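You operate a simulated robot arm through the tools that you are given. There is no shell and no other tool. Be economical: measure what you need, move in short steps, check, and stop when the job is done.

Carry out the task below with a simulated two-armed robot. There is one attempt and no reset: what you move stays moved.

JOB
On the packing table top, fold the grey rag in half, so that its two long edges meet.

Only the result counts: the job must be done as asked and must still hold three seconds after the hand-in. Knocking over, shifting, dropping, spilling or breaking anything else fails it. Flat cloth is picked up by pressing the open fingertips on it (5 to 10 N) and closing them slowly along it; thin cloth reads only 2 to 8 mm in the jaws.

ROBOT AND FRAMES
Two 6-joint arms with two-finger parallel grippers on one trunk, on a base that drives. Base frame: it is fixed to the floor where the robot stands at the start and does not move with it; the origin is under the middle of the robot, x ahead of it, y to its left, z up. Units: mm, rad, N and s.
The left shoulder is at the start at [60, 187, 1022], the right one opposite. Places, roughly: packing table top [600, -300, 800]. Payload 1.57 kg a hand.
The tool frame of a hand sits at the grasp point between the pads (the TCP): z along the fingers, y along the line on which they close. The tips reach 30 mm beyond it. The gripper opens to 110 mm. The fingers are 24 mm wide and 12 mm thick; the gripper's body (48 by 112 mm) begins 78 mm behind the TCP.
Orientation is told as [roll, pitch, yaw] about the base's x, y, z axes, in that order, counted from this pose: with the fingers straight down and closing along the base's y, the tool's x points along the base's -x, its y along +y and its z along -z.

CONTROLS
- The arms move only by the tool jog_arm. It takes "left_increments", "right_increments" or both (then of equal length, played together; a hand with none holds still); each is a list of rows, each a list of 7 numbers: the turn, a rotation vector about the tool's x, y, z in rad, then the shift along the tool's x, y, z in mm, then the gripper command, from -1 (fully open) to 1 (shut), values between in proportion. In form: [[wx, wy, wz, tx, ty, tz, jaw], ...]. A call has 1 to 10 rows; each row shifts and turns the commanded pose from where the row before left it, along the tool's axes as they then stand. Each row takes 0.2 s and may step no farther than 50 mm and 0.15 rad from the row before; otherwise, or with a gripper value out of range, the whole call is refused. Where a pose cannot be reached the arm comes as near as it can. A force on the tool above 40 N (or 10 N above the force at the start of the call, whichever is more), or a blocked arm, ends the call early, and 0.2 s more pass. The fingers move at their own pace (about 153 mm/s each) and stop on an object; they squeeze with about 28 N. The grip force told is the motor's: it shows also when the fingers shut on nothing. Time passes only in rows, and 0.2 s behind the last, so rows that do not move let the fingers close. The reply holds the time, the measured pose of the TCP, the force on the tool along the base axes, the opening and the grip force, in the units named above and with some noise, with the torque about the TCP (base axes, N m) and any sound that the robot's microphone picked up.
- Cameras (640 x 400 px; columns grow to the right, rows downward): "scene" is now at [19.8, 27.2, 1573.5]; the picture's right is [0.45, -0.89, 0.00], its down [-0.69, -0.35, -0.64] and it looks along [0.57, 0.29, -0.77] (base axes); focal length 272 px, centre (320, 200). "left" rides on the left gripper at [70, -16, -141] in its tool frame; the picture's right is [0.23, 0.97, 0.00], its down [-0.86, 0.20, -0.48] and it looks along [-0.47, 0.11, 0.88] (tool axes); focal length 222 px, centre (320, 200). "right" rides on the right gripper at [70, 16, -141] in its tool frame; the picture's right is [-0.23, 0.97, 0.00], its down [-0.86, -0.20, -0.48] and it looks along [-0.47, -0.11, 0.88] (tool axes); focal length 222 px, centre (320, 200). There is no depth. A picture from a camera that has moved, and an enlarged one, comes with that camera's place and axes in the base frame and with its lens. The place of the scene camera against the robot may be out by one fixed shift of up to 25 mm in any direction.
- capture(camera): a new picture of that camera. The clock stands still meanwhile.
- raise_lower(by): slides the trunk up (or, below 0, down) by that many mm; the arms and the scene camera ride with it, the base frame stays. It gives what a move gives, with no picture.
- base_move(legs): drives the robot by 1 to 6 legs, each [ahead, left, turn to the left] in mm, mm and rad, along the robot's own axes; the way and the turn of a leg run together, so that a leg with both is an arc; at most 1500 mm and 3.142 rad a leg. The arms and the cameras ride along, it lands a little off, and it stops where it bumps. It gives what a move gives.
- head_to(pan, tilt): turns the head with the scene camera to pan (to the left, within 1.501 rad either way) and tilt (down, from -0.506 to 1.204), counted from straight ahead of the robot. It gives what a move gives.
- enlarge(camera, box): a new picture of the part [left, top, right, bottom] of that camera's present view, enlarged. The clock stands still meanwhile.
- sign_off(): hands the job in; it is judged then, once.

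Go step by step. Nothing tells you exact positions but the pictures and the camera data: compare them with the known pose of the tool, close in by small moves and look again before you grip or let go. The budget is 120 turns and 108 pictures, counting those below and the enlarged ones. Unless the task says otherwise, let go and move clear before handing in.

The tools are called after "Call:" as a command line: name --argument value ..., lists and objects as JSON in quotes. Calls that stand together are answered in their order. jog_arm: Moves the arms, as the interface text tells. Its arguments: {"type":"object","properties":{"left_increments":{"type":"array","items":{"type":"array","items":{"type":"number"}}},"right_increments":{"type":"array","items":{"type":"array","items":{"type":"number"}}}},"required":[]} The other tools are called the same way: raise_lower (by) slides the trunk up or down; base_move (legs) drives the base; head_to (pan, tilt) turns the head that bears the scene camera; capture (camera) takes a picture; enlarge (camera, box) takes an enlarged picture of a part of a camera's view; sign_off () hands the job in.

At the start:

```text
t: 0.0
left_position: [448.9, 268.6, 1010.3]
left_tcp_rot: [0.001, 0.0, -0.001]
left_wrist_force: [0.9, 0.3, 0.8]
left_moment: [0.01, -0.01, 0.0]
left_opening: 110.0
left_finger_force: 0.0
right_position: [448.6, -95.9, 1040.8]
right_tcp_rot: [-0.002, 0.001, 0.0]
right_wrist_force: [0.4, -0.1, 0.3]
right_moment: [-0.02, -0.02, -0.01]
right_opening: 110.3
right_finger_force: 0.0
trunk travel left (down, up): [-650.0, 340.0]
robot x, y, heading: [4.2, -3.9, -0.005]
head pan, tilt: [0.468, 0.878]
```

scene: 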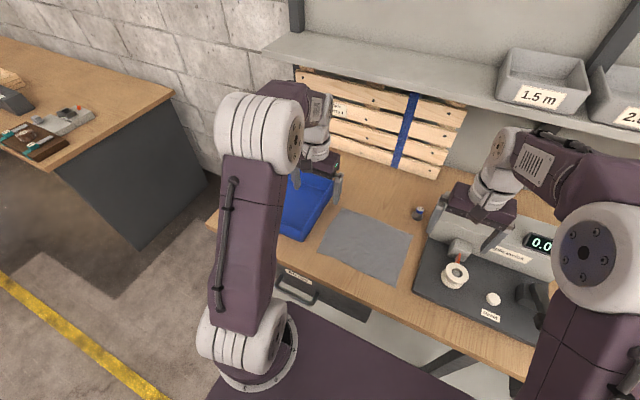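
right: 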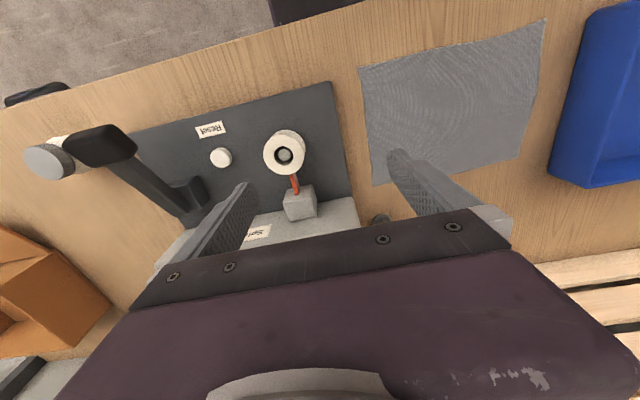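
left: 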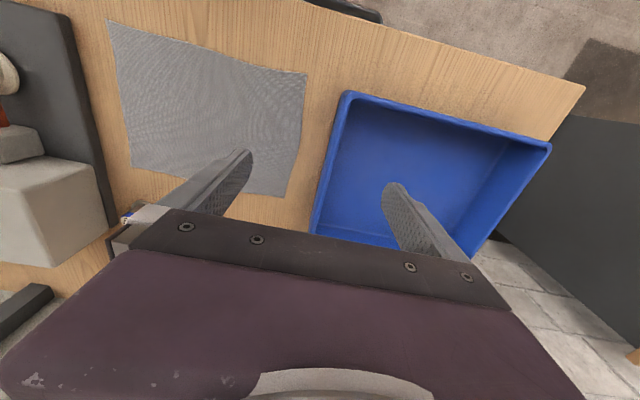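

I place the rag at about x 376–575, y −20–234, on a top at z≈798, so its long edges run along y. I plan to grip the far long edge with both hands and bring it to the near edge. First I centre the robot on the rag and look down.

Call:
base_move --legs '[[0, 110, 0]]'

Call:
head_to --pan 0.0 --tilt 1.1

Call:
capture --camera "scene"

Call:
capture --camera "left"

Call:
capture --camera "right"

```text
t: 1.2
left_position: [449.1, 379.6, 1009.8]
left_tcp_rot: [0.001, 0.0, 0.0]
left_wrist_force: [0.6, 0.2, -0.2]
left_moment: [0.02, -0.02, -0.02]
left_opening: 110.1
left_finger_force: 0.1
right_position: [448.2, 13.3, 1041.6]
right_tcp_rot: [0.001, 0.0, 0.0]
right_wrist_force: [-1.0, -0.9, -0.4]
right_moment: [0.01, 0.0, 0.0]
right_opening: 110.1
right_finger_force: 0.0
trunk travel left (down, up): [-650.0, 340.0]
robot x, y, heading: [-2.8, 111.0, -0.006]
head pan, tilt: [0.468, 0.878]
```

```text
t: 2.1
left_position: [449.7, 379.2, 1011.1]
left_tcp_rot: [0.0, 0.0, 0.001]
left_wrist_force: [0.0, -0.2, -0.3]
left_moment: [0.01, 0.0, 0.03]
left_opening: 110.0
left_finger_force: 0.1
right_position: [448.2, 13.6, 1039.4]
right_tcp_rot: [0.001, -0.001, -0.001]
right_wrist_force: [0.4, -0.3, 0.2]
right_moment: [0.01, 0.02, -0.02]
right_opening: 110.2
right_finger_force: 0.1
trunk travel left (down, up): [-650.0, 340.0]
robot x, y, heading: [1.1, 112.1, -0.003]
head pan, tilt: [0.0, 1.1]
```

```text
104 pictures are left
camera scene: at [14.5, 102.7, 1558.0], right [0.0, -1.0, 0.0], down [-0.89, 0.0, -0.45], along [0.45, 0.0, -0.89], focal length 272 px, centre (320, 200)
```

scene: 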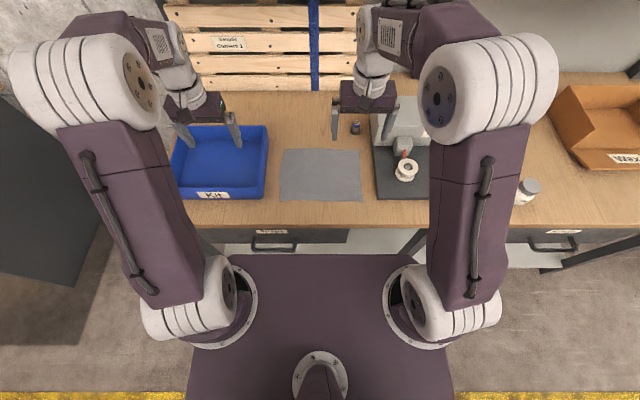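

```text
103 pictures are left
camera left: at [381.8, 362.9, 1151.7], right [-0.23, 0.97, 0.0], down [0.86, 0.2, 0.48], along [0.47, 0.11, -0.88], focal length 222 px, centre (320, 200)
```

left: 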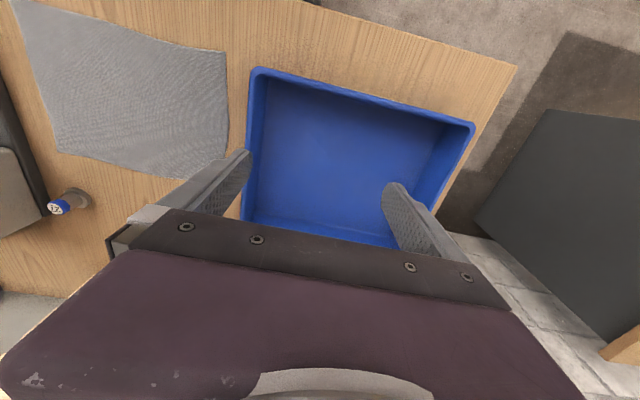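

```text
102 pictures are left
camera right: at [378.5, 30.1, 1181.7], right [0.23, 0.97, 0.0], down [0.86, -0.2, 0.48], along [0.47, -0.11, -0.88], focal length 222 px, centre (320, 200)
```

right: 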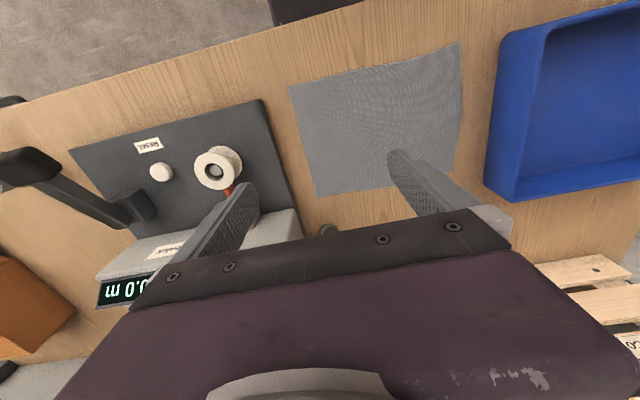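

The base is now centred on the rag; its far edge is at x≈575. I move both hands above the far corners with the fingers partly closed, then look.

Call:
jog_arm --left_increments '[[0, 0, 0, -23.2, -34.8, 16, 0.45], [0, 0, 0, -23.2, -34.8, 16, 0.45], [0, 0, 0, -23.2, -34.8, 16, 0.45], [0, 0, 0, -23.2, -34.8, 16, 0.45], [0, 0, 0, -23.2, -34.8, 16, 0.45], [0, 0, 0, 0, 0, 0, 0.45]]' --right_increments '[[0, 0, 0, -23.4, -0.7, 22, 0.45], [0, 0, 0, -23.4, -0.7, 22, 0.45], [0, 0, 0, -23.4, -0.7, 22, 0.45], [0, 0, 0, -23.4, -0.7, 22, 0.45], [0, 0, 0, -23.4, -0.7, 22, 0.45], [0, 0, 0, 0, 0, 0, 0.45]]'

Call:
capture --camera "left"

Call:
capture --camera "right"

```text
t: 3.5
left_position: [565.6, 205.6, 931.0]
left_tcp_rot: [-0.002, -0.001, 0.0]
left_wrist_force: [-0.6, 0.2, -0.4]
left_moment: [-0.01, -0.05, -0.02]
left_opening: 30.4
left_finger_force: 0.0
right_position: [564.1, 9.8, 931.3]
right_tcp_rot: [0.0, -0.001, 0.0]
right_wrist_force: [0.6, 0.2, 0.2]
right_moment: [0.03, -0.01, 0.0]
right_opening: 30.3
right_finger_force: 0.0
trunk travel left (down, up): [-650.0, 340.0]
robot x, y, heading: [5.3, 107.4, -0.0]
head pan, tilt: [0.0, 1.1]
```

```text
101 pictures are left
camera left: at [497.4, 189.5, 1071.2], right [-0.23, 0.97, 0.0], down [0.85, 0.2, 0.48], along [0.47, 0.11, -0.88], focal length 222 px, centre (320, 200)
```

left: 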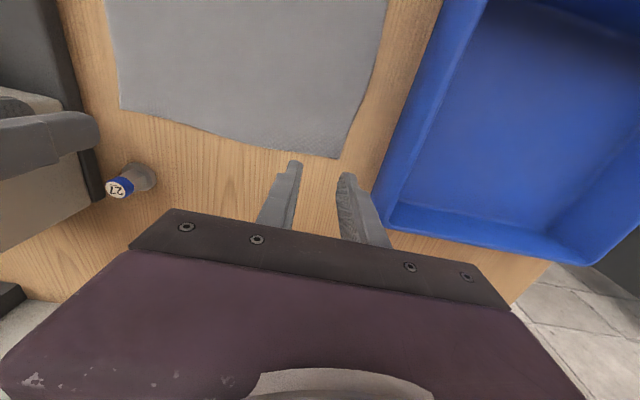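

```text
100 pictures are left
camera right: at [494.7, 27.2, 1072.5], right [0.23, 0.97, 0.0], down [0.85, -0.2, 0.48], along [0.47, -0.11, -0.88], focal length 222 px, centre (320, 200)
```

right: 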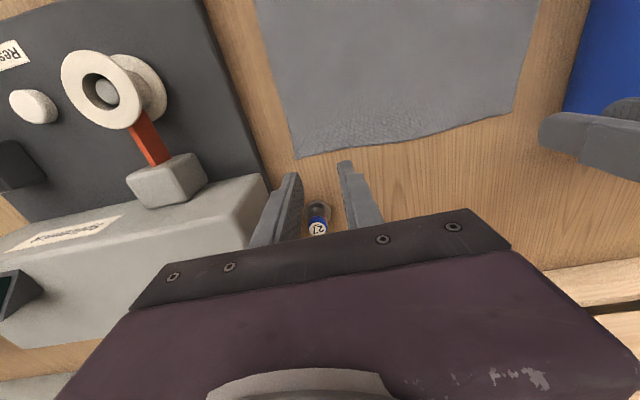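

The far corners read about (579, 231) and (577, −22), and the edge at the grip points is near x≈581. I move out 8 mm so the pads cover the edge, then lower to just above the cloth.

Call:
jog_arm --left_increments '[[0, 0, 0, -8, 0, 20, 0.45], [0, 0, 0, 0, 0, 35, 0.45], [0, 0, 0, 0, 0, 33, 0.45], [0, 0, 0, 0, 0, 0, 0.45]]' --right_increments '[[0, 0, 0, -9, -3, 20, 0.45], [0, 0, 0, 0, 0, 35, 0.45], [0, 0, 0, 0, 0, 33, 0.45], [0, 0, 0, 0, 0, 0, 0.45]]'

Call:
capture --camera "left"

Call:
capture --camera "right"

```text
t: 4.5
left_position: [572.5, 206.2, 841.4]
left_tcp_rot: [-0.001, -0.001, 0.0]
left_wrist_force: [0.1, 0.6, 0.6]
left_moment: [-0.01, 0.0, 0.03]
left_opening: 30.1
left_finger_force: 0.0
right_position: [573.6, 9.1, 844.3]
right_tcp_rot: [0.001, 0.0, 0.001]
right_wrist_force: [-0.2, -0.1, 0.3]
right_moment: [0.02, -0.01, 0.01]
right_opening: 30.2
right_finger_force: 0.0
trunk travel left (down, up): [-650.0, 340.0]
robot x, y, heading: [-0.5, 108.9, -0.001]
head pan, tilt: [0.0, 1.1]
```

```text
99 pictures are left
camera left: at [505.4, 189.9, 982.3], right [-0.23, 0.97, 0.0], down [0.85, 0.2, 0.48], along [0.47, 0.11, -0.88], focal length 222 px, centre (320, 200)
```

left: 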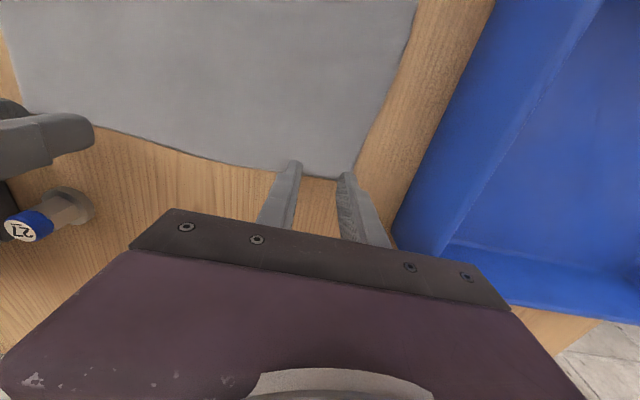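

```text
98 pictures are left
camera right: at [504.4, 24.3, 984.3], right [0.23, 0.97, 0.0], down [0.85, -0.2, 0.48], along [0.47, -0.11, -0.88], focal length 222 px, centre (320, 200)
```

right: 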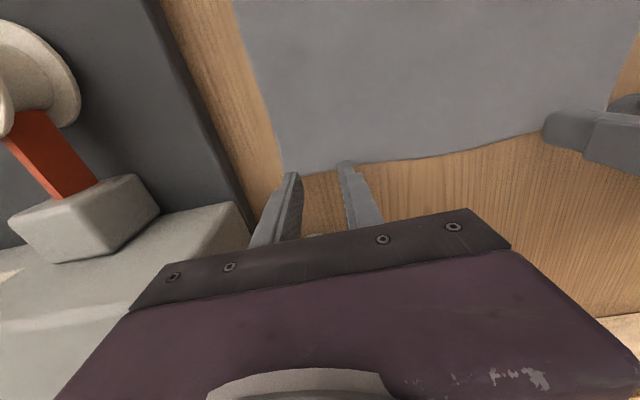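

The edge is at about x≈578 by the left hand and x≈574 by the right, so I bring the right hand back 5 mm. Then both descend slowly to contact.

Call:
jog_arm --left_increments '[[0, 0, 0, 0, 0, 3, 0.45], [0, 0, 0, 0, 0, 3, 0.45], [0, 0, 0, 0, 0, 2, 0.45], [0, 0, 0, 0, 0, 1, 0.45]]' --right_increments '[[0, 0, 0, 5, 0, 4, 0.45], [0, 0, 0, 0, 0, 4, 0.45], [0, 0, 0, 0, 0, 2, 0.45], [0, 0, 0, 0, 0, 1, 0.45]]'

```text
t: 5.5
left_position: [574.6, 205.7, 834.1]
left_tcp_rot: [0.0, 0.0, 0.0]
left_wrist_force: [0.0, 0.7, 0.2]
left_moment: [-0.02, 0.02, 0.0]
left_opening: 30.1
left_finger_force: 0.2
right_position: [570.2, 7.4, 832.6]
right_tcp_rot: [0.0, 0.001, 0.0]
right_wrist_force: [-0.9, -0.8, 0.9]
right_moment: [0.0, -0.02, -0.02]
right_opening: 30.1
right_finger_force: 0.1
trunk travel left (down, up): [-650.0, 340.0]
robot x, y, heading: [3.2, 109.1, -0.002]
head pan, tilt: [0.0, 1.1]
```

Call:
jog_arm --left_increments '[[0, 0, 0, 1, 0, 1.5, 0.45], [0, 0, 0, 0, 0, 1, 0.45]]' --right_increments '[[0, 0, 0, 1, 0, 1.5, 0.45], [0, 0, 0, 0, 0, 1, 0.45]]'

Call:
capture --camera "left"

Call:
capture --camera "right"

```text
t: 6.1
left_position: [571.9, 204.8, 832.3]
left_tcp_rot: [0.001, -0.002, 0.001]
left_wrist_force: [0.3, 0.2, 0.1]
left_moment: [0.01, -0.01, 0.01]
left_opening: 30.2
left_finger_force: 0.0
right_position: [569.1, 7.8, 833.0]
right_tcp_rot: [0.001, -0.005, 0.0]
right_wrist_force: [3.6, -1.0, 16.6]
right_moment: [-0.07, -0.04, 0.0]
right_opening: 30.1
right_finger_force: 0.1
trunk travel left (down, up): [-650.0, 340.0]
robot x, y, heading: [0.7, 108.9, 0.0]
head pan, tilt: [0.0, 1.1]
```

```text
97 pictures are left
camera left: at [503.7, 189.3, 972.8], right [-0.23, 0.97, 0.0], down [0.85, 0.2, 0.48], along [0.47, 0.11, -0.88], focal length 222 px, centre (320, 200)
```

left: 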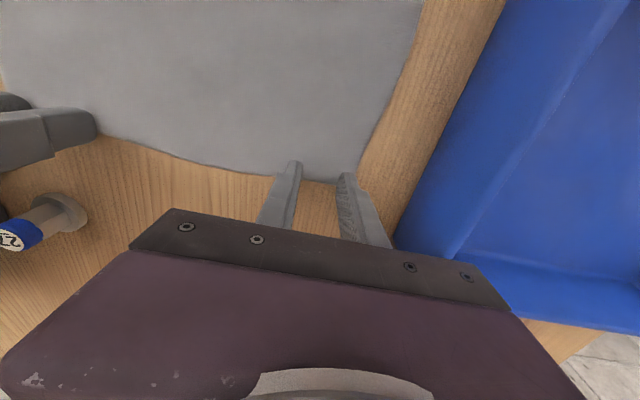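

```text
96 pictures are left
camera right: at [498.3, 24.2, 972.2], right [0.23, 0.97, 0.0], down [0.85, -0.2, 0.48], along [0.47, -0.11, -0.88], focal length 222 px, centre (320, 200)
```

right: 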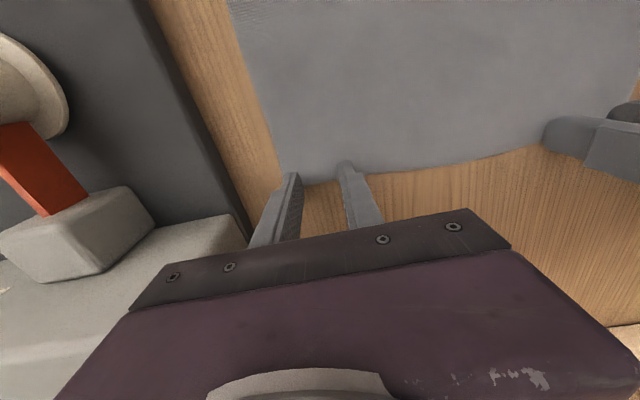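

The right fingers touch with 16.6 N, a little too much, while the left hand isn't in contact yet. I ease the right hand up and bring the left one down.

Call:
jog_arm --left_increments '[[0, 0, 0, 0, 0, 0.8, 0.45], [0, 0, 0, 0, 0, 0, 0.45]]' --right_increments '[[0, 0, 0, 0, 0, -0.7, 0.45], [0, 0, 0, 0, 0, 0, 0.45]]'

```text
t: 6.7
left_position: [571.1, 205.9, 831.4]
left_tcp_rot: [0.002, -0.003, 0.002]
left_wrist_force: [1.5, -0.4, 5.3]
left_moment: [0.0, -0.02, 0.0]
left_opening: 30.3
left_finger_force: 0.0
right_position: [567.9, 7.9, 830.7]
right_tcp_rot: [0.0, -0.004, 0.0]
right_wrist_force: [4.9, 0.0, 16.8]
right_moment: [-0.04, -0.05, -0.02]
right_opening: 29.9
right_finger_force: 0.0
trunk travel left (down, up): [-650.0, 340.0]
robot x, y, heading: [1.5, 110.5, 0.002]
head pan, tilt: [0.0, 1.1]
```

Call:
jog_arm --left_increments '[[0, 0, 0, 0, 0, 0.3, 0.45], [0, 0, 0, 0, 0, 0, 0.45]]' --right_increments '[[0, 0, 0, 0, 0, -1.0, 0.45], [0, 0, 0, 0, 0, 0, 0.45]]'

```text
t: 7.3
left_position: [571.5, 206.0, 832.5]
left_tcp_rot: [-0.001, -0.003, 0.0]
left_wrist_force: [2.6, 0.0, 14.0]
left_moment: [0.05, -0.02, -0.03]
left_opening: 30.3
left_finger_force: 0.0
right_position: [567.3, 7.4, 832.3]
right_tcp_rot: [-0.001, 0.0, 0.002]
right_wrist_force: [2.2, 1.3, 8.0]
right_moment: [0.05, -0.02, 0.01]
right_opening: 30.2
right_finger_force: 0.0
trunk travel left (down, up): [-650.0, 340.0]
robot x, y, heading: [1.8, 108.1, 0.001]
head pan, tilt: [0.0, 1.1]
```

Right presses 8 N, left 14 N. I ease the left slightly and close both slowly.

Call:
jog_arm --left_increments '[[0, 0, 0, 0, 0, -0.4, 0.45], [0, 0, 0, 0, 0, 0, 0.51], [0, 0, 0, 0, 0, 0, 0.57], [0, 0, 0, 0, 0, 0, 0.63], [0, 0, 0, 0, 0, 0, 0.69], [0, 0, 0, 0, 0, 0, 0.75], [0, 0, 0, 0, 0, 0, 0.81]]' --right_increments '[[0, 0, 0, 0, 0, 0, 0.45], [0, 0, 0, 0, 0, 0, 0.51], [0, 0, 0, 0, 0, 0, 0.57], [0, 0, 0, 0, 0, 0, 0.63], [0, 0, 0, 0, 0, 0, 0.69], [0, 0, 0, 0, 0, 0, 0.75], [0, 0, 0, 0, 0, 0, 0.81]]'

Call:
enlarge --camera "left" --box '[220, 100, 420, 250]'

Call:
enlarge --camera "right" --box '[220, 100, 420, 250]'

```text
t: 8.9
left_position: [570.4, 206.1, 831.7]
left_tcp_rot: [0.0, -0.002, -0.001]
left_wrist_force: [-0.7, 0.6, 15.6]
left_moment: [0.05, 0.09, -0.02]
left_opening: 11.0
left_finger_force: 0.4
right_position: [566.5, 6.9, 831.6]
right_tcp_rot: [0.0, -0.001, 0.0]
right_wrist_force: [0.2, 0.2, 1.4]
right_moment: [0.02, 0.05, 0.01]
right_opening: 9.6
right_finger_force: 0.0
trunk travel left (down, up): [-650.0, 340.0]
robot x, y, heading: [-1.0, 110.9, -0.0]
head pan, tilt: [0.0, 1.1]
```

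```text
2.67 times, centred on (320, 175) of left
camera zoom: at [502.8, 188.9, 972.2], right [-0.23, 0.97, 0.0], down [0.85, 0.2, 0.48], along [0.47, 0.11, -0.88], focal length 592 px, centre (320, 267)
```

zoom: 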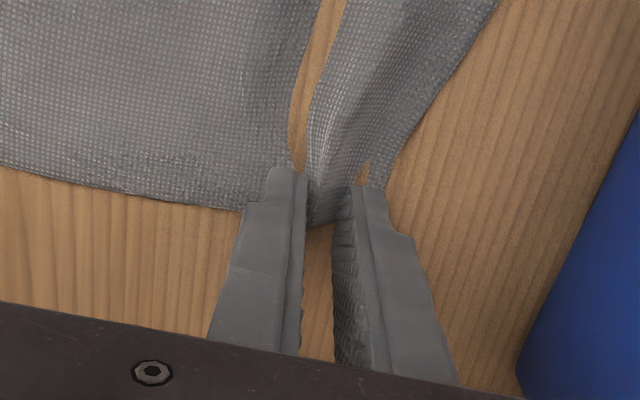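

```text
2.67 times, centred on (320, 175) of right
camera zoom: at [496.9, 23.8, 972.9], right [0.23, 0.97, 0.0], down [0.85, -0.2, 0.48], along [0.47, -0.11, -0.88], focal length 592 px, centre (320, 267)
```

zoom: 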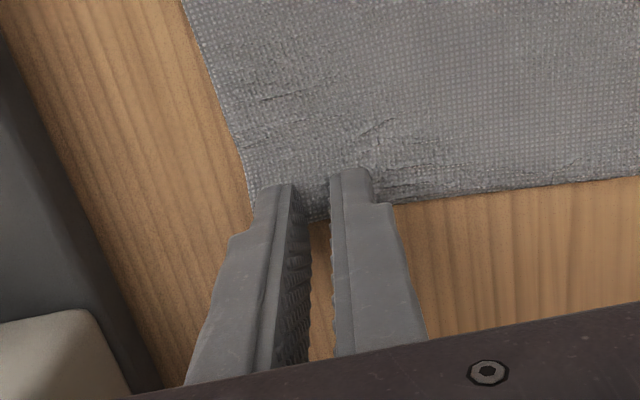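

The left hand gathered a ruck, but the right slid because its pressure dropped. I shut the left, reopen the right and press it down again.

Call:
jog_arm --left_increments '[[0, 0, 0, 0, 0, 0, 0.87], [0, 0, 0, 0, 0, 0, 0.93], [0, 0, 0, 0, 0, 0, 1], [0, 0, 0, 0, 0, 0, 1], [0, 0, 0, 0, 0, 0, 1]]' --right_increments '[[0, 0, 0, 0, 0, -1, 0.45], [0, 0, 0, 0, 0, 0, 0.45], [0, 0, 0, 0, 0, 1, 0.45], [0, 0, 0, 0, 0, 0.6, 0.45], [0, 0, 0, 0, 0, 0, 0.45]]'

```text
t: 10.1
left_position: [571.6, 205.7, 830.0]
left_tcp_rot: [0.0, -0.003, -0.001]
left_wrist_force: [0.5, 0.8, 13.1]
left_moment: [0.02, 0.05, 0.02]
left_opening: 2.5
left_finger_force: 23.7
right_position: [567.6, 8.2, 830.7]
right_tcp_rot: [0.0, -0.002, 0.0]
right_wrist_force: [-0.3, -1.0, 2.9]
right_moment: [0.05, 0.04, 0.0]
right_opening: 30.3
right_finger_force: 0.2
trunk travel left (down, up): [-650.0, 340.0]
robot x, y, heading: [-4.2, 115.5, 0.001]
head pan, tilt: [0.0, 1.1]
```

Call:
jog_arm --left_increments '[[0, 0, 0, 0, 0, -0.5, 1], [0, 0, 0, 0, 0, 0, 1]]' --right_increments '[[0, 0, 0, 0, 0, 0.7, 0.45], [0, 0, 0, 0, 0, 0, 0.45]]'

```text
t: 10.7
left_position: [572.9, 204.6, 831.9]
left_tcp_rot: [-0.001, -0.001, -0.001]
left_wrist_force: [1.6, 0.3, 3.3]
left_moment: [0.01, 0.0, 0.0]
left_opening: 2.5
left_finger_force: 23.9
right_position: [566.6, 7.5, 832.0]
right_tcp_rot: [-0.001, -0.003, 0.0]
right_wrist_force: [-1.6, -1.2, 13.9]
right_moment: [0.07, 0.11, 0.06]
right_opening: 29.9
right_finger_force: 0.2
trunk travel left (down, up): [-650.0, 340.0]
robot x, y, heading: [-0.1, 107.7, -0.002]
head pan, tilt: [0.0, 1.1]
```

Right now presses about 14 N, similar to the left when it succeeded. I close it slowly.

Call:
jog_arm --right_increments '[[0, 0, 0, 0, 0, 0, 0.51], [0, 0, 0, 0, 0, 0, 0.57], [0, 0, 0, 0, 0, 0.1, 0.63], [0, 0, 0, 0, 0, 0, 0.69], [0, 0, 0, 0, 0, 0, 0.75], [0, 0, 0, 0, 0, 0.1, 0.81], [0, 0, 0, 0, 0, 0, 0.87]]'

Call:
enlarge --camera "right" --box '[220, 100, 420, 250]'

```text
t: 12.3
left_position: [569.9, 205.1, 832.9]
left_tcp_rot: [0.0, -0.005, 0.0]
left_wrist_force: [0.7, -3.0, 0.9]
left_moment: [-0.1, -0.01, 0.04]
left_opening: 2.2
left_finger_force: 24.0
right_position: [567.5, 8.4, 831.4]
right_tcp_rot: [0.0, -0.004, -0.001]
right_wrist_force: [0.9, 2.5, 23.7]
right_moment: [0.19, 0.02, 0.02]
right_opening: 6.5
right_finger_force: 0.0
trunk travel left (down, up): [-650.0, 340.0]
robot x, y, heading: [0.6, 112.0, 0.001]
head pan, tilt: [0.0, 1.1]
```

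```text
2.67 times, centred on (320, 175) of right
camera zoom: at [496.6, 24.4, 972.2], right [0.23, 0.97, 0.0], down [0.85, -0.2, 0.48], along [0.47, -0.11, -0.88], focal length 592 px, centre (320, 267)
```

zoom: 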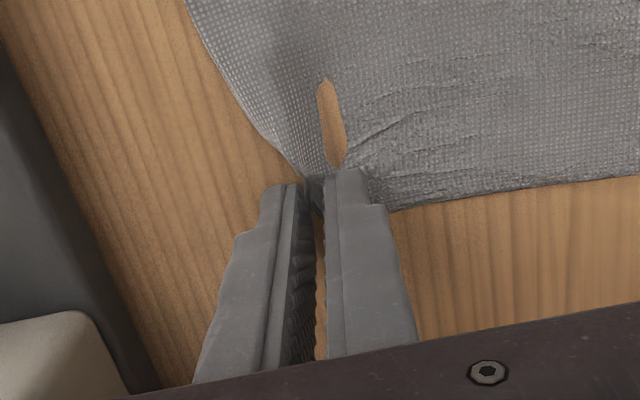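

The right is gathering a ruck now. I shut it, ease off the table and look.

Call:
jog_arm --right_increments '[[0, 0, 0, 0, 0, 0, 0.93], [0, 0, 0, 0, 0, 0, 1], [0, 0, 0, 0, 0, 0, 1], [0, 0, 0, 0, 0, -1, 1], [0, 0, 0, 0, 0, -5, 1], [0, 0, 0, 0, 0, -5, 1], [0, 0, 0, 0, 0, -5, 1]]' --left_increments '[[0, 0, 0, 0, 0, 0, 1], [0, 0, 0, 0, 0, 0, 1], [0, 0, 0, 0, 0, 0, 1], [0, 0, 0, 0, 0, -1, 1], [0, 0, 0, 0, 0, -5, 1], [0, 0, 0, 0, 0, -5, 1], [0, 0, 0, 0, 0, -5, 1]]'

Call:
capture --camera "left"

Call:
capture --camera "right"

Call:
enlarge --camera "scene" --box '[220, 80, 440, 240]'

```text
t: 13.9
left_position: [571.9, 205.0, 846.4]
left_tcp_rot: [0.001, 0.0, 0.0]
left_wrist_force: [1.0, -5.4, -0.7]
left_moment: [-0.21, 0.05, 0.07]
left_opening: 2.2
left_finger_force: 23.3
right_position: [566.9, 7.2, 844.8]
right_tcp_rot: [-0.001, 0.002, 0.0]
right_wrist_force: [-0.3, 5.4, 0.3]
right_moment: [0.16, -0.01, -0.03]
right_opening: 1.8
right_finger_force: 23.1
trunk travel left (down, up): [-650.0, 340.0]
robot x, y, heading: [-0.4, 115.9, 0.001]
head pan, tilt: [0.0, 1.1]
```

```text
92 pictures are left
camera left: at [505.1, 189.0, 987.8], right [-0.23, 0.97, 0.0], down [0.86, 0.2, 0.48], along [0.47, 0.11, -0.88], focal length 222 px, centre (320, 200)
```

left: 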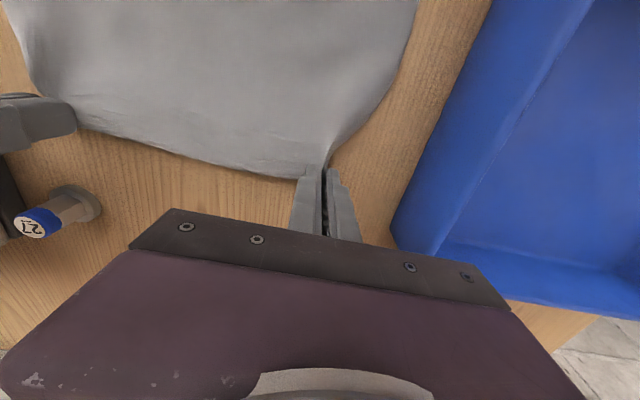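

```text
91 pictures are left
camera right: at [498.1, 24.0, 986.0], right [0.23, 0.97, 0.0], down [0.86, -0.2, 0.48], along [0.46, -0.11, -0.88], focal length 222 px, centre (320, 200)
```

right: 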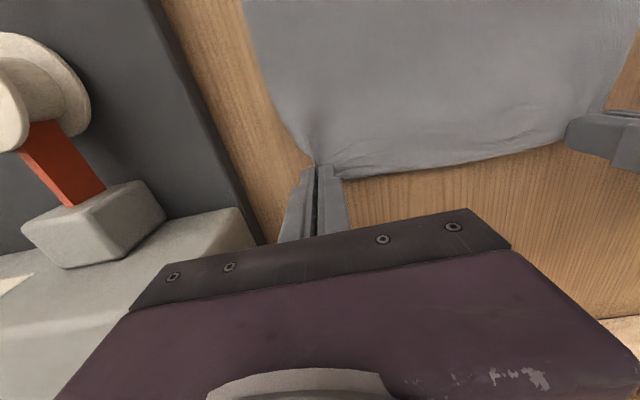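

```text
2.50 times, centred on (330, 160) of scene
camera zoom: at [14.5, 103.1, 1557.9], right [0.0, -1.0, 0.0], down [-0.89, 0.0, -0.45], along [0.45, 0.0, -0.89], focal length 680 px, centre (295, 300)
```

zoom: 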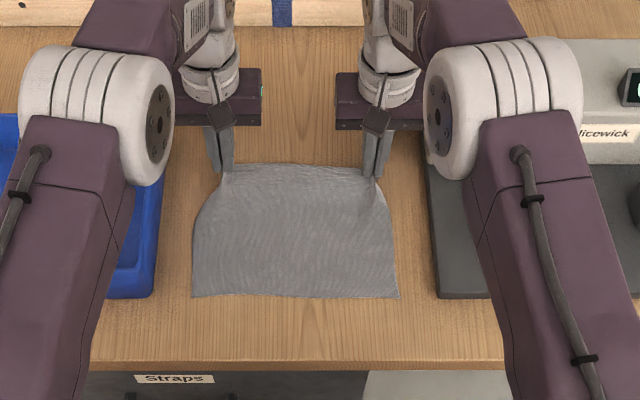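

Both hands hold the far edge (2.2 and 1.8 mm in the jaws), and the near edge hasn't moved. I start the arc over the fold line at x≈477, tilting the tools forward as they go.

Call:
jog_arm --left_increments '[[0, -0.1047, 0, 6.3, -3, -16.9, 1], [0, -0.1047, 0, 14.6, 0, -17.2, 1], [0, -0.1047, 0, 16.9, 0, -22.4, 1], [0, -0.1047, 0, 20.1, 0, -19.4, 1], [0, -0.1047, 0, 24.1, 0, -15.1, 1], [0, 0, 0, 0, 0, 0, 1]]' --right_increments '[[0, -0.1047, 0, 6.3, 3, -16.9, 1], [0, -0.1047, 0, 14.6, 0, -17.2, 1], [0, -0.1047, 0, 16.9, 0, -22.4, 1], [0, -0.1047, 0, 20.1, 0, -19.4, 1], [0, -0.1047, 0, 24.1, 0, -15.1, 1], [0, 0, 0, 0, 0, 0, 1]]'

Call:
enlarge --camera "scene" --box '[220, 80, 440, 240]'

Call:
capture --camera "left"

```text
t: 15.3
left_position: [490.1, 205.6, 911.2]
left_tcp_rot: [0.025, -0.469, -0.002]
left_wrist_force: [0.4, -14.2, -0.1]
left_moment: [-0.49, 0.04, -0.11]
left_opening: 2.7
left_finger_force: 23.9
left hand out of reach, approached as far as the arm can: row 5
right_position: [485.5, 4.3, 910.6]
right_tcp_rot: [-0.03, -0.461, 0.002]
right_wrist_force: [-0.5, 15.1, -0.3]
right_moment: [0.5, -0.01, 0.15]
right_opening: 1.7
right_finger_force: 23.3
right hand out of reach, approached as far as the arm can: row 5
trunk travel left (down, up): [-650.0, 340.0]
robot x, y, heading: [1.2, 108.5, 0.004]
head pan, tilt: [0.0, 1.1]
```

```text
2.50 times, centred on (330, 160) of scene
camera zoom: at [14.7, 103.1, 1558.0], right [0.0, -1.0, 0.0], down [-0.89, 0.0, -0.45], along [0.45, 0.0, -0.89], focal length 680 px, centre (295, 300)
```

zoom: 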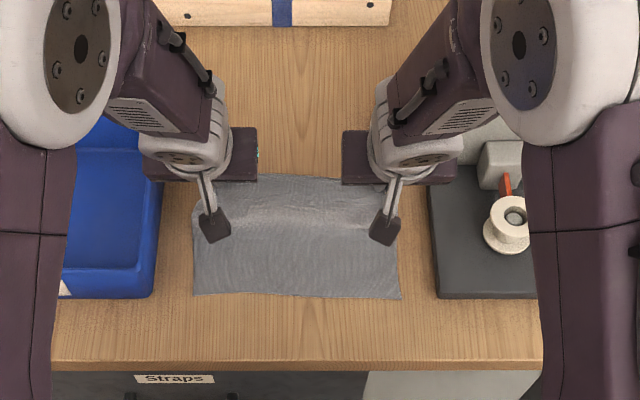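

```text
88 pictures are left
camera left: at [366.0, 187.0, 1005.6], right [-0.21, 0.97, -0.08], down [0.54, 0.19, 0.82], along [0.81, 0.13, -0.57], focal length 222 px, centre (320, 200)
```

left: 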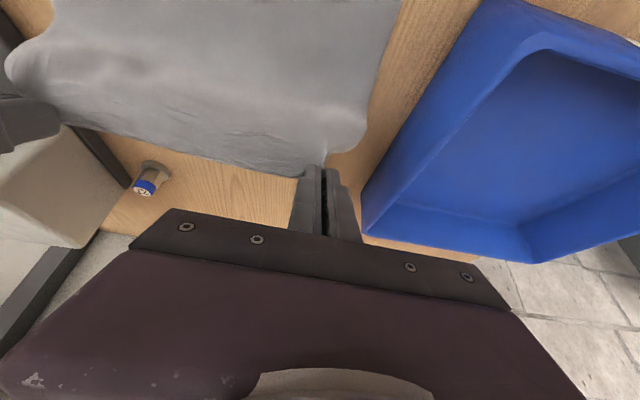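

The arms hit a reach limit at about 27° of tilt, and the sideways tension has grown to 14 N. I move the hands slightly inward and back off the tilt a little.

Call:
jog_arm --left_increments '[[0, 0.05, 0, 0, -3, 0, 1], [0, 0, 0, 0, -3, 0, 1], [0, 0, 0, 0, 0, 0, 1]]' --right_increments '[[0, 0.05, 0, 0, 3, 0, 1], [0, 0, 0, 0, 3, 0, 1], [0, 0, 0, 0, 0, 0, 1]]'

```text
t: 16.1
left_position: [491.1, 205.4, 912.0]
left_tcp_rot: [0.029, -0.42, 0.002]
left_wrist_force: [0.1, -11.6, -0.3]
left_moment: [-0.4, -0.02, -0.02]
left_opening: 2.4
left_finger_force: 23.7
left hand out of reach, approached as far as the arm can: row 1
right_position: [486.9, 5.7, 909.2]
right_tcp_rot: [-0.034, -0.412, -0.002]
right_wrist_force: [-0.3, 12.0, 0.5]
right_moment: [0.35, -0.01, 0.1]
right_opening: 2.1
right_finger_force: 23.2
right hand out of reach, approached as far as the arm can: row 1
trunk travel left (down, up): [-650.0, 340.0]
robot x, y, heading: [0.1, 107.1, 0.001]
head pan, tilt: [0.0, 1.1]
```

Call:
jog_arm --left_increments '[[0, 0, 0, 0, -4, 0, 1], [0, 0, 0, 0, -4, 0, 1], [0, 0, 0, 0, 0, 0, 1]]' --right_increments '[[0, 0, 0, 0, 4, 0, 1], [0, 0, 0, 0, 4, 0, 1], [0, 0, 0, 0, 0, 0, 1]]'

```text
t: 16.9
left_position: [491.4, 199.5, 911.5]
left_tcp_rot: [0.029, -0.419, 0.002]
left_wrist_force: [-0.7, 0.3, -0.9]
left_moment: [-0.01, 0.02, -0.02]
left_opening: 2.2
left_finger_force: 23.8
right_position: [488.4, 13.7, 909.4]
right_tcp_rot: [-0.034, -0.41, 0.0]
right_wrist_force: [-1.1, -0.5, 0.2]
right_moment: [0.03, -0.01, -0.04]
right_opening: 1.5
right_finger_force: 23.4
trunk travel left (down, up): [-650.0, 340.0]
robot x, y, heading: [-0.1, 112.4, 0.003]
head pan, tilt: [0.0, 1.1]
```

Tension is gone with both grips holding. I carry the edge toward the robot by driving the base back 50 mm.

Call:
base_move --legs '[[-50, 0, 0]]'

Call:
enlarge --camera "scene" --box '[220, 60, 440, 220]'

```text
t: 17.8
left_position: [442.4, 198.1, 910.9]
left_tcp_rot: [0.028, -0.417, 0.002]
left_wrist_force: [-0.5, 0.2, -0.4]
left_moment: [-0.03, -0.03, -0.02]
left_opening: 2.1
left_finger_force: 23.4
right_position: [439.4, 13.7, 907.8]
right_tcp_rot: [-0.035, -0.41, 0.0]
right_wrist_force: [0.1, -0.1, 0.2]
right_moment: [0.0, 0.02, 0.0]
right_opening: 1.6
right_finger_force: 23.3
trunk travel left (down, up): [-650.0, 340.0]
robot x, y, heading: [-52.1, 112.8, 0.002]
head pan, tilt: [0.0, 1.1]
```

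```text
2.50 times, centred on (330, 140) of scene
camera zoom: at [-33.3, 103.1, 1558.0], right [0.0, -1.0, 0.0], down [-0.89, 0.0, -0.45], along [0.45, 0.0, -0.89], focal length 680 px, centre (295, 350)
```

zoom: 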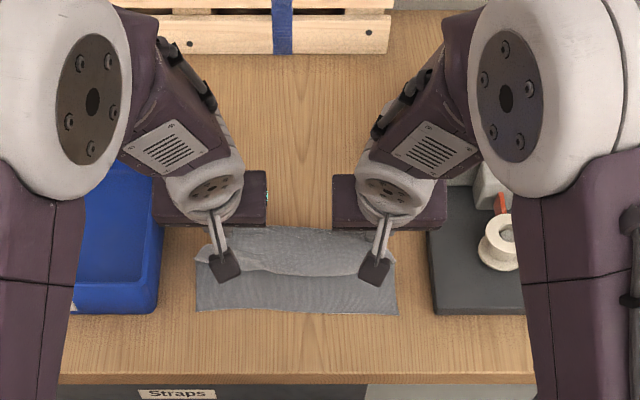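

The cloth is folding over as planned. I step down and back in turns, keeping the edge within the fold radius.

Call:
jog_arm --left_increments '[[0, 0, 0, 6.0, 0, 13.7, 1], [0, 0, 0, 0, 0, 0, 1]]' --right_increments '[[0, 0, 0, 6.0, 0, 13.7, 1], [0, 0, 0, 0, 0, 0, 1]]'

Call:
base_move --legs '[[-25, 0, 0]]'

Call:
jog_arm --left_increments '[[0, 0, 0, 6.0, 0, 13.7, 1], [0, 0, 0, 6, 0, 13.7, 1], [0, 0, 0, 0, 0, 0, 1]]' --right_increments '[[0, 0, 0, 6.0, 0, 13.7, 1], [0, 0, 0, 6, 0, 13.7, 1], [0, 0, 0, 0, 0, 0, 1]]'

Call:
enlarge --camera "scene" --box '[220, 60, 440, 220]'

Call:
capture --camera "left"

```text
t: 18.4
left_position: [441.4, 198.7, 897.3]
left_tcp_rot: [0.028, -0.421, 0.001]
left_wrist_force: [-0.6, -0.2, -0.9]
left_moment: [0.01, -0.01, 0.02]
left_opening: 2.2
left_finger_force: 23.8
right_position: [437.8, 13.3, 895.7]
right_tcp_rot: [-0.031, -0.413, -0.001]
right_wrist_force: [0.5, -0.1, 0.6]
right_moment: [-0.02, -0.01, 0.0]
right_opening: 2.0
right_finger_force: 23.5
trunk travel left (down, up): [-650.0, 340.0]
robot x, y, heading: [-48.7, 114.5, -0.001]
head pan, tilt: [0.0, 1.1]
```

```text
t: 19.2
left_position: [419.3, 197.7, 895.3]
left_tcp_rot: [0.029, -0.416, 0.003]
left_wrist_force: [0.2, -0.6, -0.4]
left_moment: [0.0, -0.02, -0.02]
left_opening: 2.3
left_finger_force: 23.6
right_position: [415.4, 13.9, 894.7]
right_tcp_rot: [-0.033, -0.408, -0.001]
right_wrist_force: [-0.3, 0.2, -0.2]
right_moment: [0.0, 0.02, 0.0]
right_opening: 1.7
right_finger_force: 23.3
trunk travel left (down, up): [-650.0, 340.0]
robot x, y, heading: [-76.0, 110.8, -0.0]
head pan, tilt: [0.0, 1.1]
```

```text
t: 20.0
left_position: [417.0, 200.0, 867.9]
left_tcp_rot: [0.027, -0.418, 0.001]
left_wrist_force: [0.0, 0.0, 0.9]
left_moment: [-0.03, -0.02, -0.02]
left_opening: 2.2
left_finger_force: 23.7
right_position: [413.2, 12.5, 864.9]
right_tcp_rot: [-0.034, -0.412, -0.001]
right_wrist_force: [0.1, -0.5, 0.0]
right_moment: [-0.02, -0.01, -0.02]
right_opening: 1.8
right_finger_force: 23.2
trunk travel left (down, up): [-650.0, 340.0]
robot x, y, heading: [-73.0, 108.0, 0.001]
head pan, tilt: [0.0, 1.1]
```

```text
2.50 times, centred on (330, 140) of scene
camera zoom: at [-61.2, 103.2, 1558.0], right [0.0, -1.0, 0.0], down [-0.89, 0.0, -0.45], along [0.45, 0.0, -0.89], focal length 680 px, centre (295, 350)
```

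zoom: 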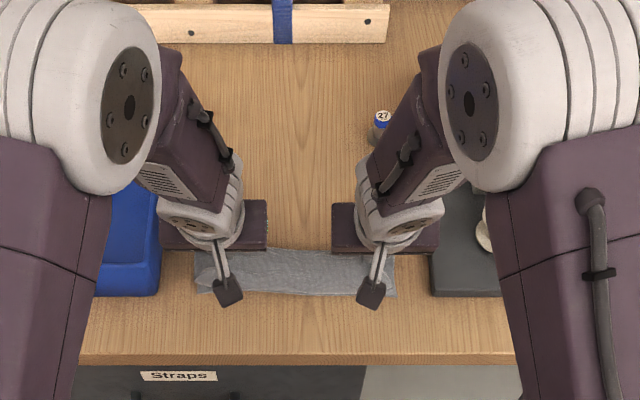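

```text
85 pictures are left
camera left: at [297.7, 178.9, 966.8], right [-0.22, 0.97, -0.07], down [0.58, 0.19, 0.79], along [0.78, 0.14, -0.61], focal length 222 px, centre (320, 200)
```

left: 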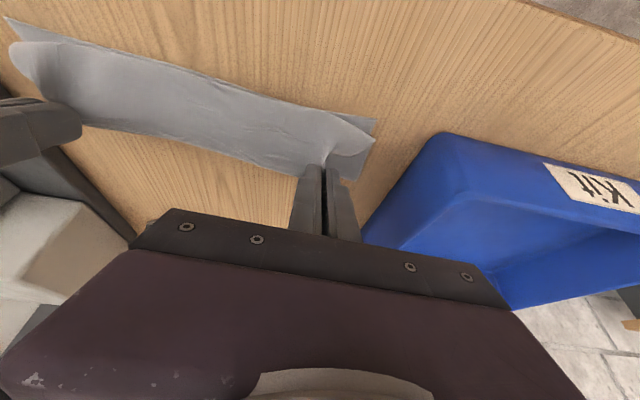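

The fold is progressing well and the bottom half is still. I go on down and back.

Call:
base_move --legs '[[-20, 0, 0]]'

Call:
jog_arm --left_increments '[[0, 0, 0, 6.0, 0, 13.7, 1], [0, 0, 0, 4, 0, 9.2, 1], [0, 0, 0, 0, 0, 0, 1]]' --right_increments '[[0, 0, 0, 6.0, 0, 13.7, 1], [0, 0, 0, 3, 0, 6.9, 1], [0, 0, 0, 0, 0, 0, 1]]'

Call:
enlarge --camera "scene" --box '[240, 100, 420, 220]'

Call:
capture --camera "left"

Call:
capture --camera "right"

```text
t: 20.8
left_position: [401.3, 199.6, 866.5]
left_tcp_rot: [0.027, -0.416, 0.003]
left_wrist_force: [0.0, -0.2, -0.2]
left_moment: [0.02, 0.06, -0.02]
left_opening: 2.3
left_finger_force: 23.3
right_position: [396.3, 12.0, 864.6]
right_tcp_rot: [-0.033, -0.409, -0.002]
right_wrist_force: [0.1, -0.4, 0.0]
right_moment: [-0.01, 0.03, 0.02]
right_opening: 2.0
right_finger_force: 23.4
trunk travel left (down, up): [-650.0, 340.0]
robot x, y, heading: [-93.7, 110.0, -0.003]
head pan, tilt: [0.0, 1.1]
```

```text
t: 21.6
left_position: [397.8, 200.4, 841.8]
left_tcp_rot: [0.027, -0.419, 0.001]
left_wrist_force: [-0.1, 0.8, 0.0]
left_moment: [0.0, 0.01, 0.0]
left_opening: 2.3
left_finger_force: 24.3
right_position: [393.8, 11.9, 842.4]
right_tcp_rot: [-0.034, -0.413, -0.001]
right_wrist_force: [0.6, 0.6, -1.2]
right_moment: [0.04, 0.04, -0.04]
right_opening: 1.8
right_finger_force: 22.9
trunk travel left (down, up): [-650.0, 340.0]
robot x, y, heading: [-92.4, 113.1, -0.002]
head pan, tilt: [0.0, 1.1]
```

```text
3.33 times, centred on (330, 160) of scene
camera zoom: at [-80.4, 103.1, 1558.0], right [0.0, -1.0, 0.0], down [-0.89, 0.0, -0.45], along [0.45, 0.0, -0.89], focal length 907 px, centre (287, 333)
```

zoom: 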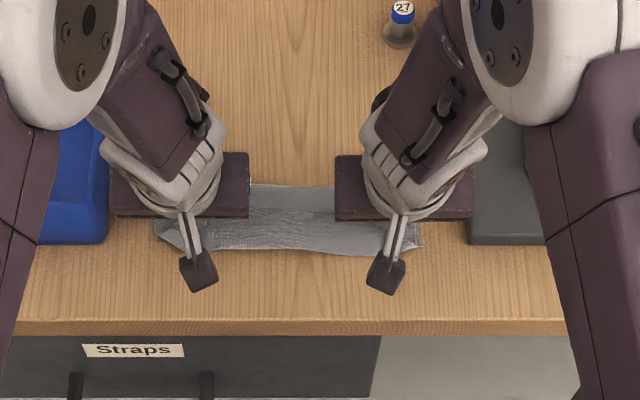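

```text
83 pictures are left
camera left: at [278.9, 179.7, 941.8], right [-0.22, 0.97, -0.07], down [0.58, 0.19, 0.79], along [0.78, 0.14, -0.61], focal length 222 px, centre (320, 200)
```

left: 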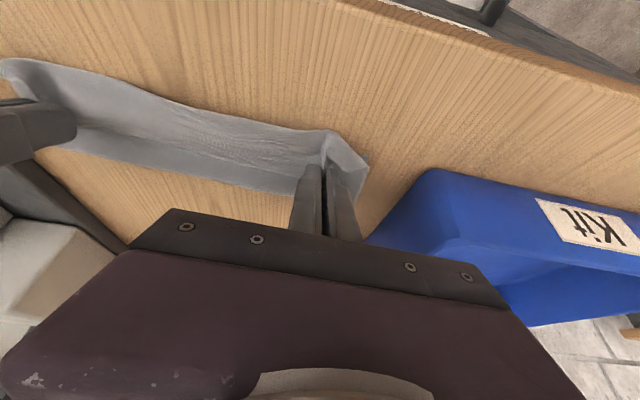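

```text
82 pictures are left
camera right: at [273.5, 33.0, 943.2], right [0.22, 0.97, 0.06], down [0.59, -0.18, 0.79], along [0.78, -0.14, -0.61], focal length 222 px, centre (320, 200)
```

right: 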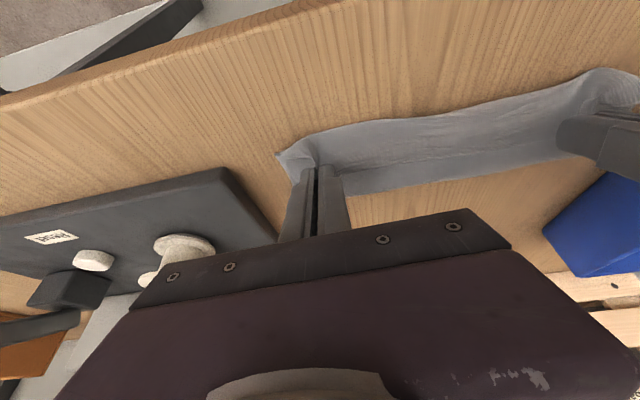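

The upper edge is now close above the near edge. I zoom in to judge the two edges before laying it down.

Call:
enlarge --camera "left" --box '[240, 80, 400, 200]'

Call:
enlarge --camera "right" --box '[260, 80, 420, 200]'

Call:
enlarge --camera "scene" --box '[275, 145, 365, 190]'

```text
3.33 times, centred on (320, 140) of left
camera zoom: at [278.9, 179.7, 941.8], right [-0.22, 0.97, -0.07], down [0.58, 0.19, 0.79], along [0.78, 0.14, -0.61], focal length 740 px, centre (320, 400)
```

zoom: 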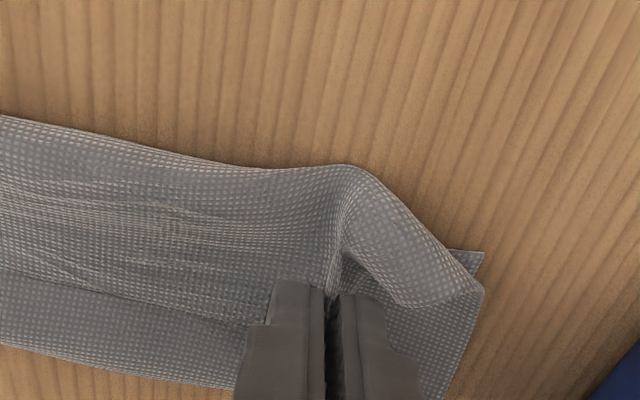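

```text
3.33 times, centred on (340, 140) of right
camera zoom: at [273.5, 33.0, 943.2], right [0.22, 0.97, 0.06], down [0.59, -0.18, 0.79], along [0.78, -0.14, -0.61], focal length 740 px, centre (253, 400)
```

zoom: 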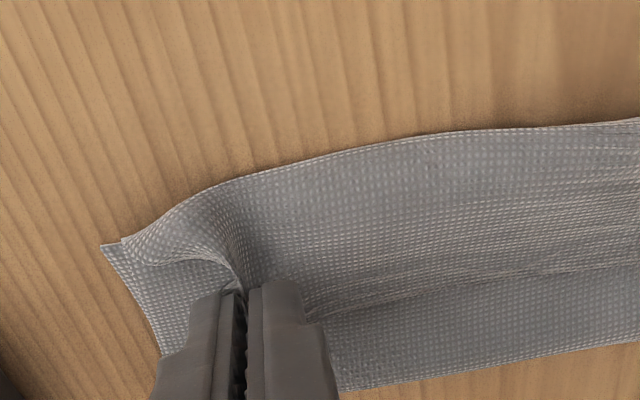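

```text
7.11 times, centred on (320, 168) of scene
camera zoom: at [-80.4, 103.1, 1558.0], right [0.0, -1.0, 0.0], down [-0.89, 0.0, -0.45], along [0.45, 0.0, -0.89], focal length 1934 px, centre (320, 431)
```

zoom: 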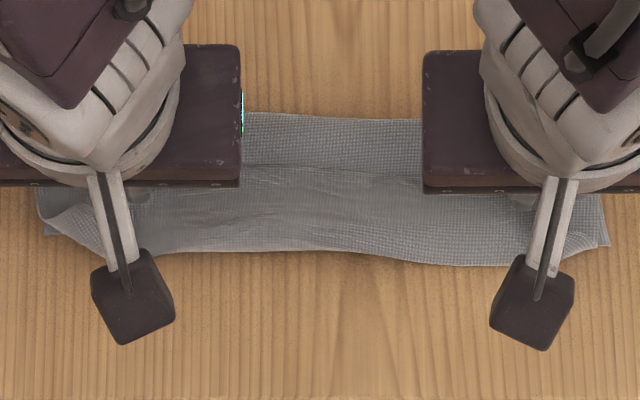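

The held edge strip is turned back because the tools are only tilted about 24°, leaving a belly toward the robot. I lift slightly and test whether more forward tilt is reachable here.

Call:
jog_arm --left_increments '[[0, 0, 0, -5, 0, -11.5, 1], [0, 0, 0, -5, 0, -11.5, 1], [0, -0.1, 0, 0, 0, 0, 1], [0, -0.1, 0, 0, 0, 0, 1], [0, 0, 0, 0, 0, 0, 1]]' --right_increments '[[0, 0, 0, -5, 0, -11.5, 1], [0, 0, 0, -5, 0, -11.5, 1], [0, -0.1, 0, 0, 0, 0, 1], [0, -0.1, 0, 0, 0, 0, 1], [0, 0, 0, 0, 0, 0, 1]]'

```text
t: 22.8
left_position: [398.1, 202.6, 866.4]
left_tcp_rot: [0.052, -0.57, -0.007]
left_wrist_force: [0.1, -5.6, -0.4]
left_moment: [-0.16, 0.04, -0.03]
left_opening: 2.3
left_finger_force: 23.7
left hand out of reach, approached as far as the arm can: row 3
right_position: [394.3, 7.6, 866.6]
right_tcp_rot: [-0.057, -0.563, 0.009]
right_wrist_force: [0.0, 5.5, -0.6]
right_moment: [0.16, -0.03, 0.07]
right_opening: 1.6
right_finger_force: 23.4
right hand out of reach, approached as far as the arm can: row 3
trunk travel left (down, up): [-650.0, 340.0]
robot x, y, heading: [-94.3, 110.4, -0.001]
head pan, tilt: [0.0, 1.1]
```

Tilt is limited by the arm posture, but more comes the further out the hands are. I extend the arms while backing the base, so the cloth stays in place.

Call:
jog_arm --left_increments '[[0, 0, 0, -14.7, -3, 9.5, 1], [0, 0, 0, -14.7, -3, 9.5, 1], [0, 0, 0, 0, 0, 0, 1]]' --right_increments '[[0, 0, 0, -14.7, 3, 9.5, 1], [0, 0, 0, -14.7, 3, 9.5, 1], [0, 0, 0, 0, 0, 0, 1]]'

Call:
base_move --legs '[[-35, 0, 0]]'

Call:
jog_arm --left_increments '[[0, 0, 0, -14.7, 0, 9.5, 1], [0, 0, 0, -14.7, 0, 9.5, 1], [0, 0, 0, 0, 0, 0, 1]]' --right_increments '[[0, 0, 0, -14.7, 0, 9.5, 1], [0, 0, 0, -14.7, 0, 9.5, 1], [0, 0, 0, 0, 0, 0, 1]]'

Call:
base_move --legs '[[-35, 0, 0]]'

Call:
jog_arm --left_increments '[[0, -0.1, 0, 0, 0, 0, 1], [0, -0.1, 0, 0, 0, 0, 1], [0, 0, 0, 0, 0, 0, 1]]' --right_increments '[[0, -0.1, 0, 0, 0, 0, 1], [0, -0.1, 0, 0, 0, 0, 1], [0, 0, 0, 0, 0, 0, 1]]'

```text
t: 23.6
left_position: [432.0, 199.9, 866.4]
left_tcp_rot: [0.051, -0.569, -0.007]
left_wrist_force: [0.2, 0.3, 0.0]
left_moment: [-0.01, 0.03, -0.04]
left_opening: 2.0
left_finger_force: 23.4
right_position: [427.5, 13.6, 866.5]
right_tcp_rot: [-0.057, -0.561, 0.009]
right_wrist_force: [-0.5, 0.0, 0.5]
right_moment: [0.03, 0.01, -0.01]
right_opening: 1.8
right_finger_force: 23.7
trunk travel left (down, up): [-650.0, 340.0]
robot x, y, heading: [-96.0, 109.4, -0.0]
head pan, tilt: [0.0, 1.1]
```

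```text
t: 24.5
left_position: [399.0, 199.4, 864.4]
left_tcp_rot: [0.051, -0.569, -0.007]
left_wrist_force: [0.4, -0.1, -0.6]
left_moment: [0.0, -0.03, -0.04]
left_opening: 2.6
left_finger_force: 23.8
right_position: [394.6, 12.3, 864.9]
right_tcp_rot: [-0.057, -0.56, 0.008]
right_wrist_force: [-0.5, 0.2, -0.4]
right_moment: [-0.01, 0.02, -0.03]
right_opening: 1.8
right_finger_force: 23.5
trunk travel left (down, up): [-650.0, 340.0]
robot x, y, heading: [-126.0, 110.1, 0.001]
head pan, tilt: [0.0, 1.1]
```

```text
t: 25.3
left_position: [431.9, 199.2, 865.2]
left_tcp_rot: [0.054, -0.573, -0.007]
left_wrist_force: [0.5, -0.2, -0.1]
left_moment: [-0.07, -0.01, 0.0]
left_opening: 2.2
left_finger_force: 23.5
right_position: [429.2, 12.5, 867.4]
right_tcp_rot: [-0.057, -0.561, 0.009]
right_wrist_force: [-0.1, -0.1, 1.0]
right_moment: [-0.03, 0.04, -0.01]
right_opening: 1.8
right_finger_force: 23.1
trunk travel left (down, up): [-650.0, 340.0]
robot x, y, heading: [-133.5, 107.6, 0.002]
head pan, tilt: [0.0, 1.1]
```

```text
t: 26.1
left_position: [398.5, 200.3, 865.2]
left_tcp_rot: [0.053, -0.568, -0.007]
left_wrist_force: [0.0, -1.0, -0.1]
left_moment: [-0.02, 0.01, 0.02]
left_opening: 2.3
left_finger_force: 23.6
right_position: [395.9, 12.8, 864.2]
right_tcp_rot: [-0.056, -0.56, 0.008]
right_wrist_force: [-0.2, 0.7, -0.1]
right_moment: [0.01, 0.01, -0.01]
right_opening: 1.7
right_finger_force: 23.4
trunk travel left (down, up): [-650.0, 340.0]
robot x, y, heading: [-161.6, 109.7, -0.005]
head pan, tilt: [0.0, 1.1]
```

```text
t: 26.9
left_position: [397.6, 199.1, 866.4]
left_tcp_rot: [0.059, -0.772, -0.022]
left_wrist_force: [0.5, 0.4, -0.2]
left_moment: [-0.03, 0.0, 0.0]
left_opening: 2.4
left_finger_force: 23.5
right_position: [394.8, 13.1, 865.3]
right_tcp_rot: [-0.066, -0.762, 0.026]
right_wrist_force: [-0.3, 0.1, -0.1]
right_moment: [-0.02, 0.02, 0.02]
right_opening: 2.0
right_finger_force: 23.7
trunk travel left (down, up): [-650.0, 340.0]
robot x, y, heading: [-164.3, 107.4, 0.001]
head pan, tilt: [0.0, 1.1]
```

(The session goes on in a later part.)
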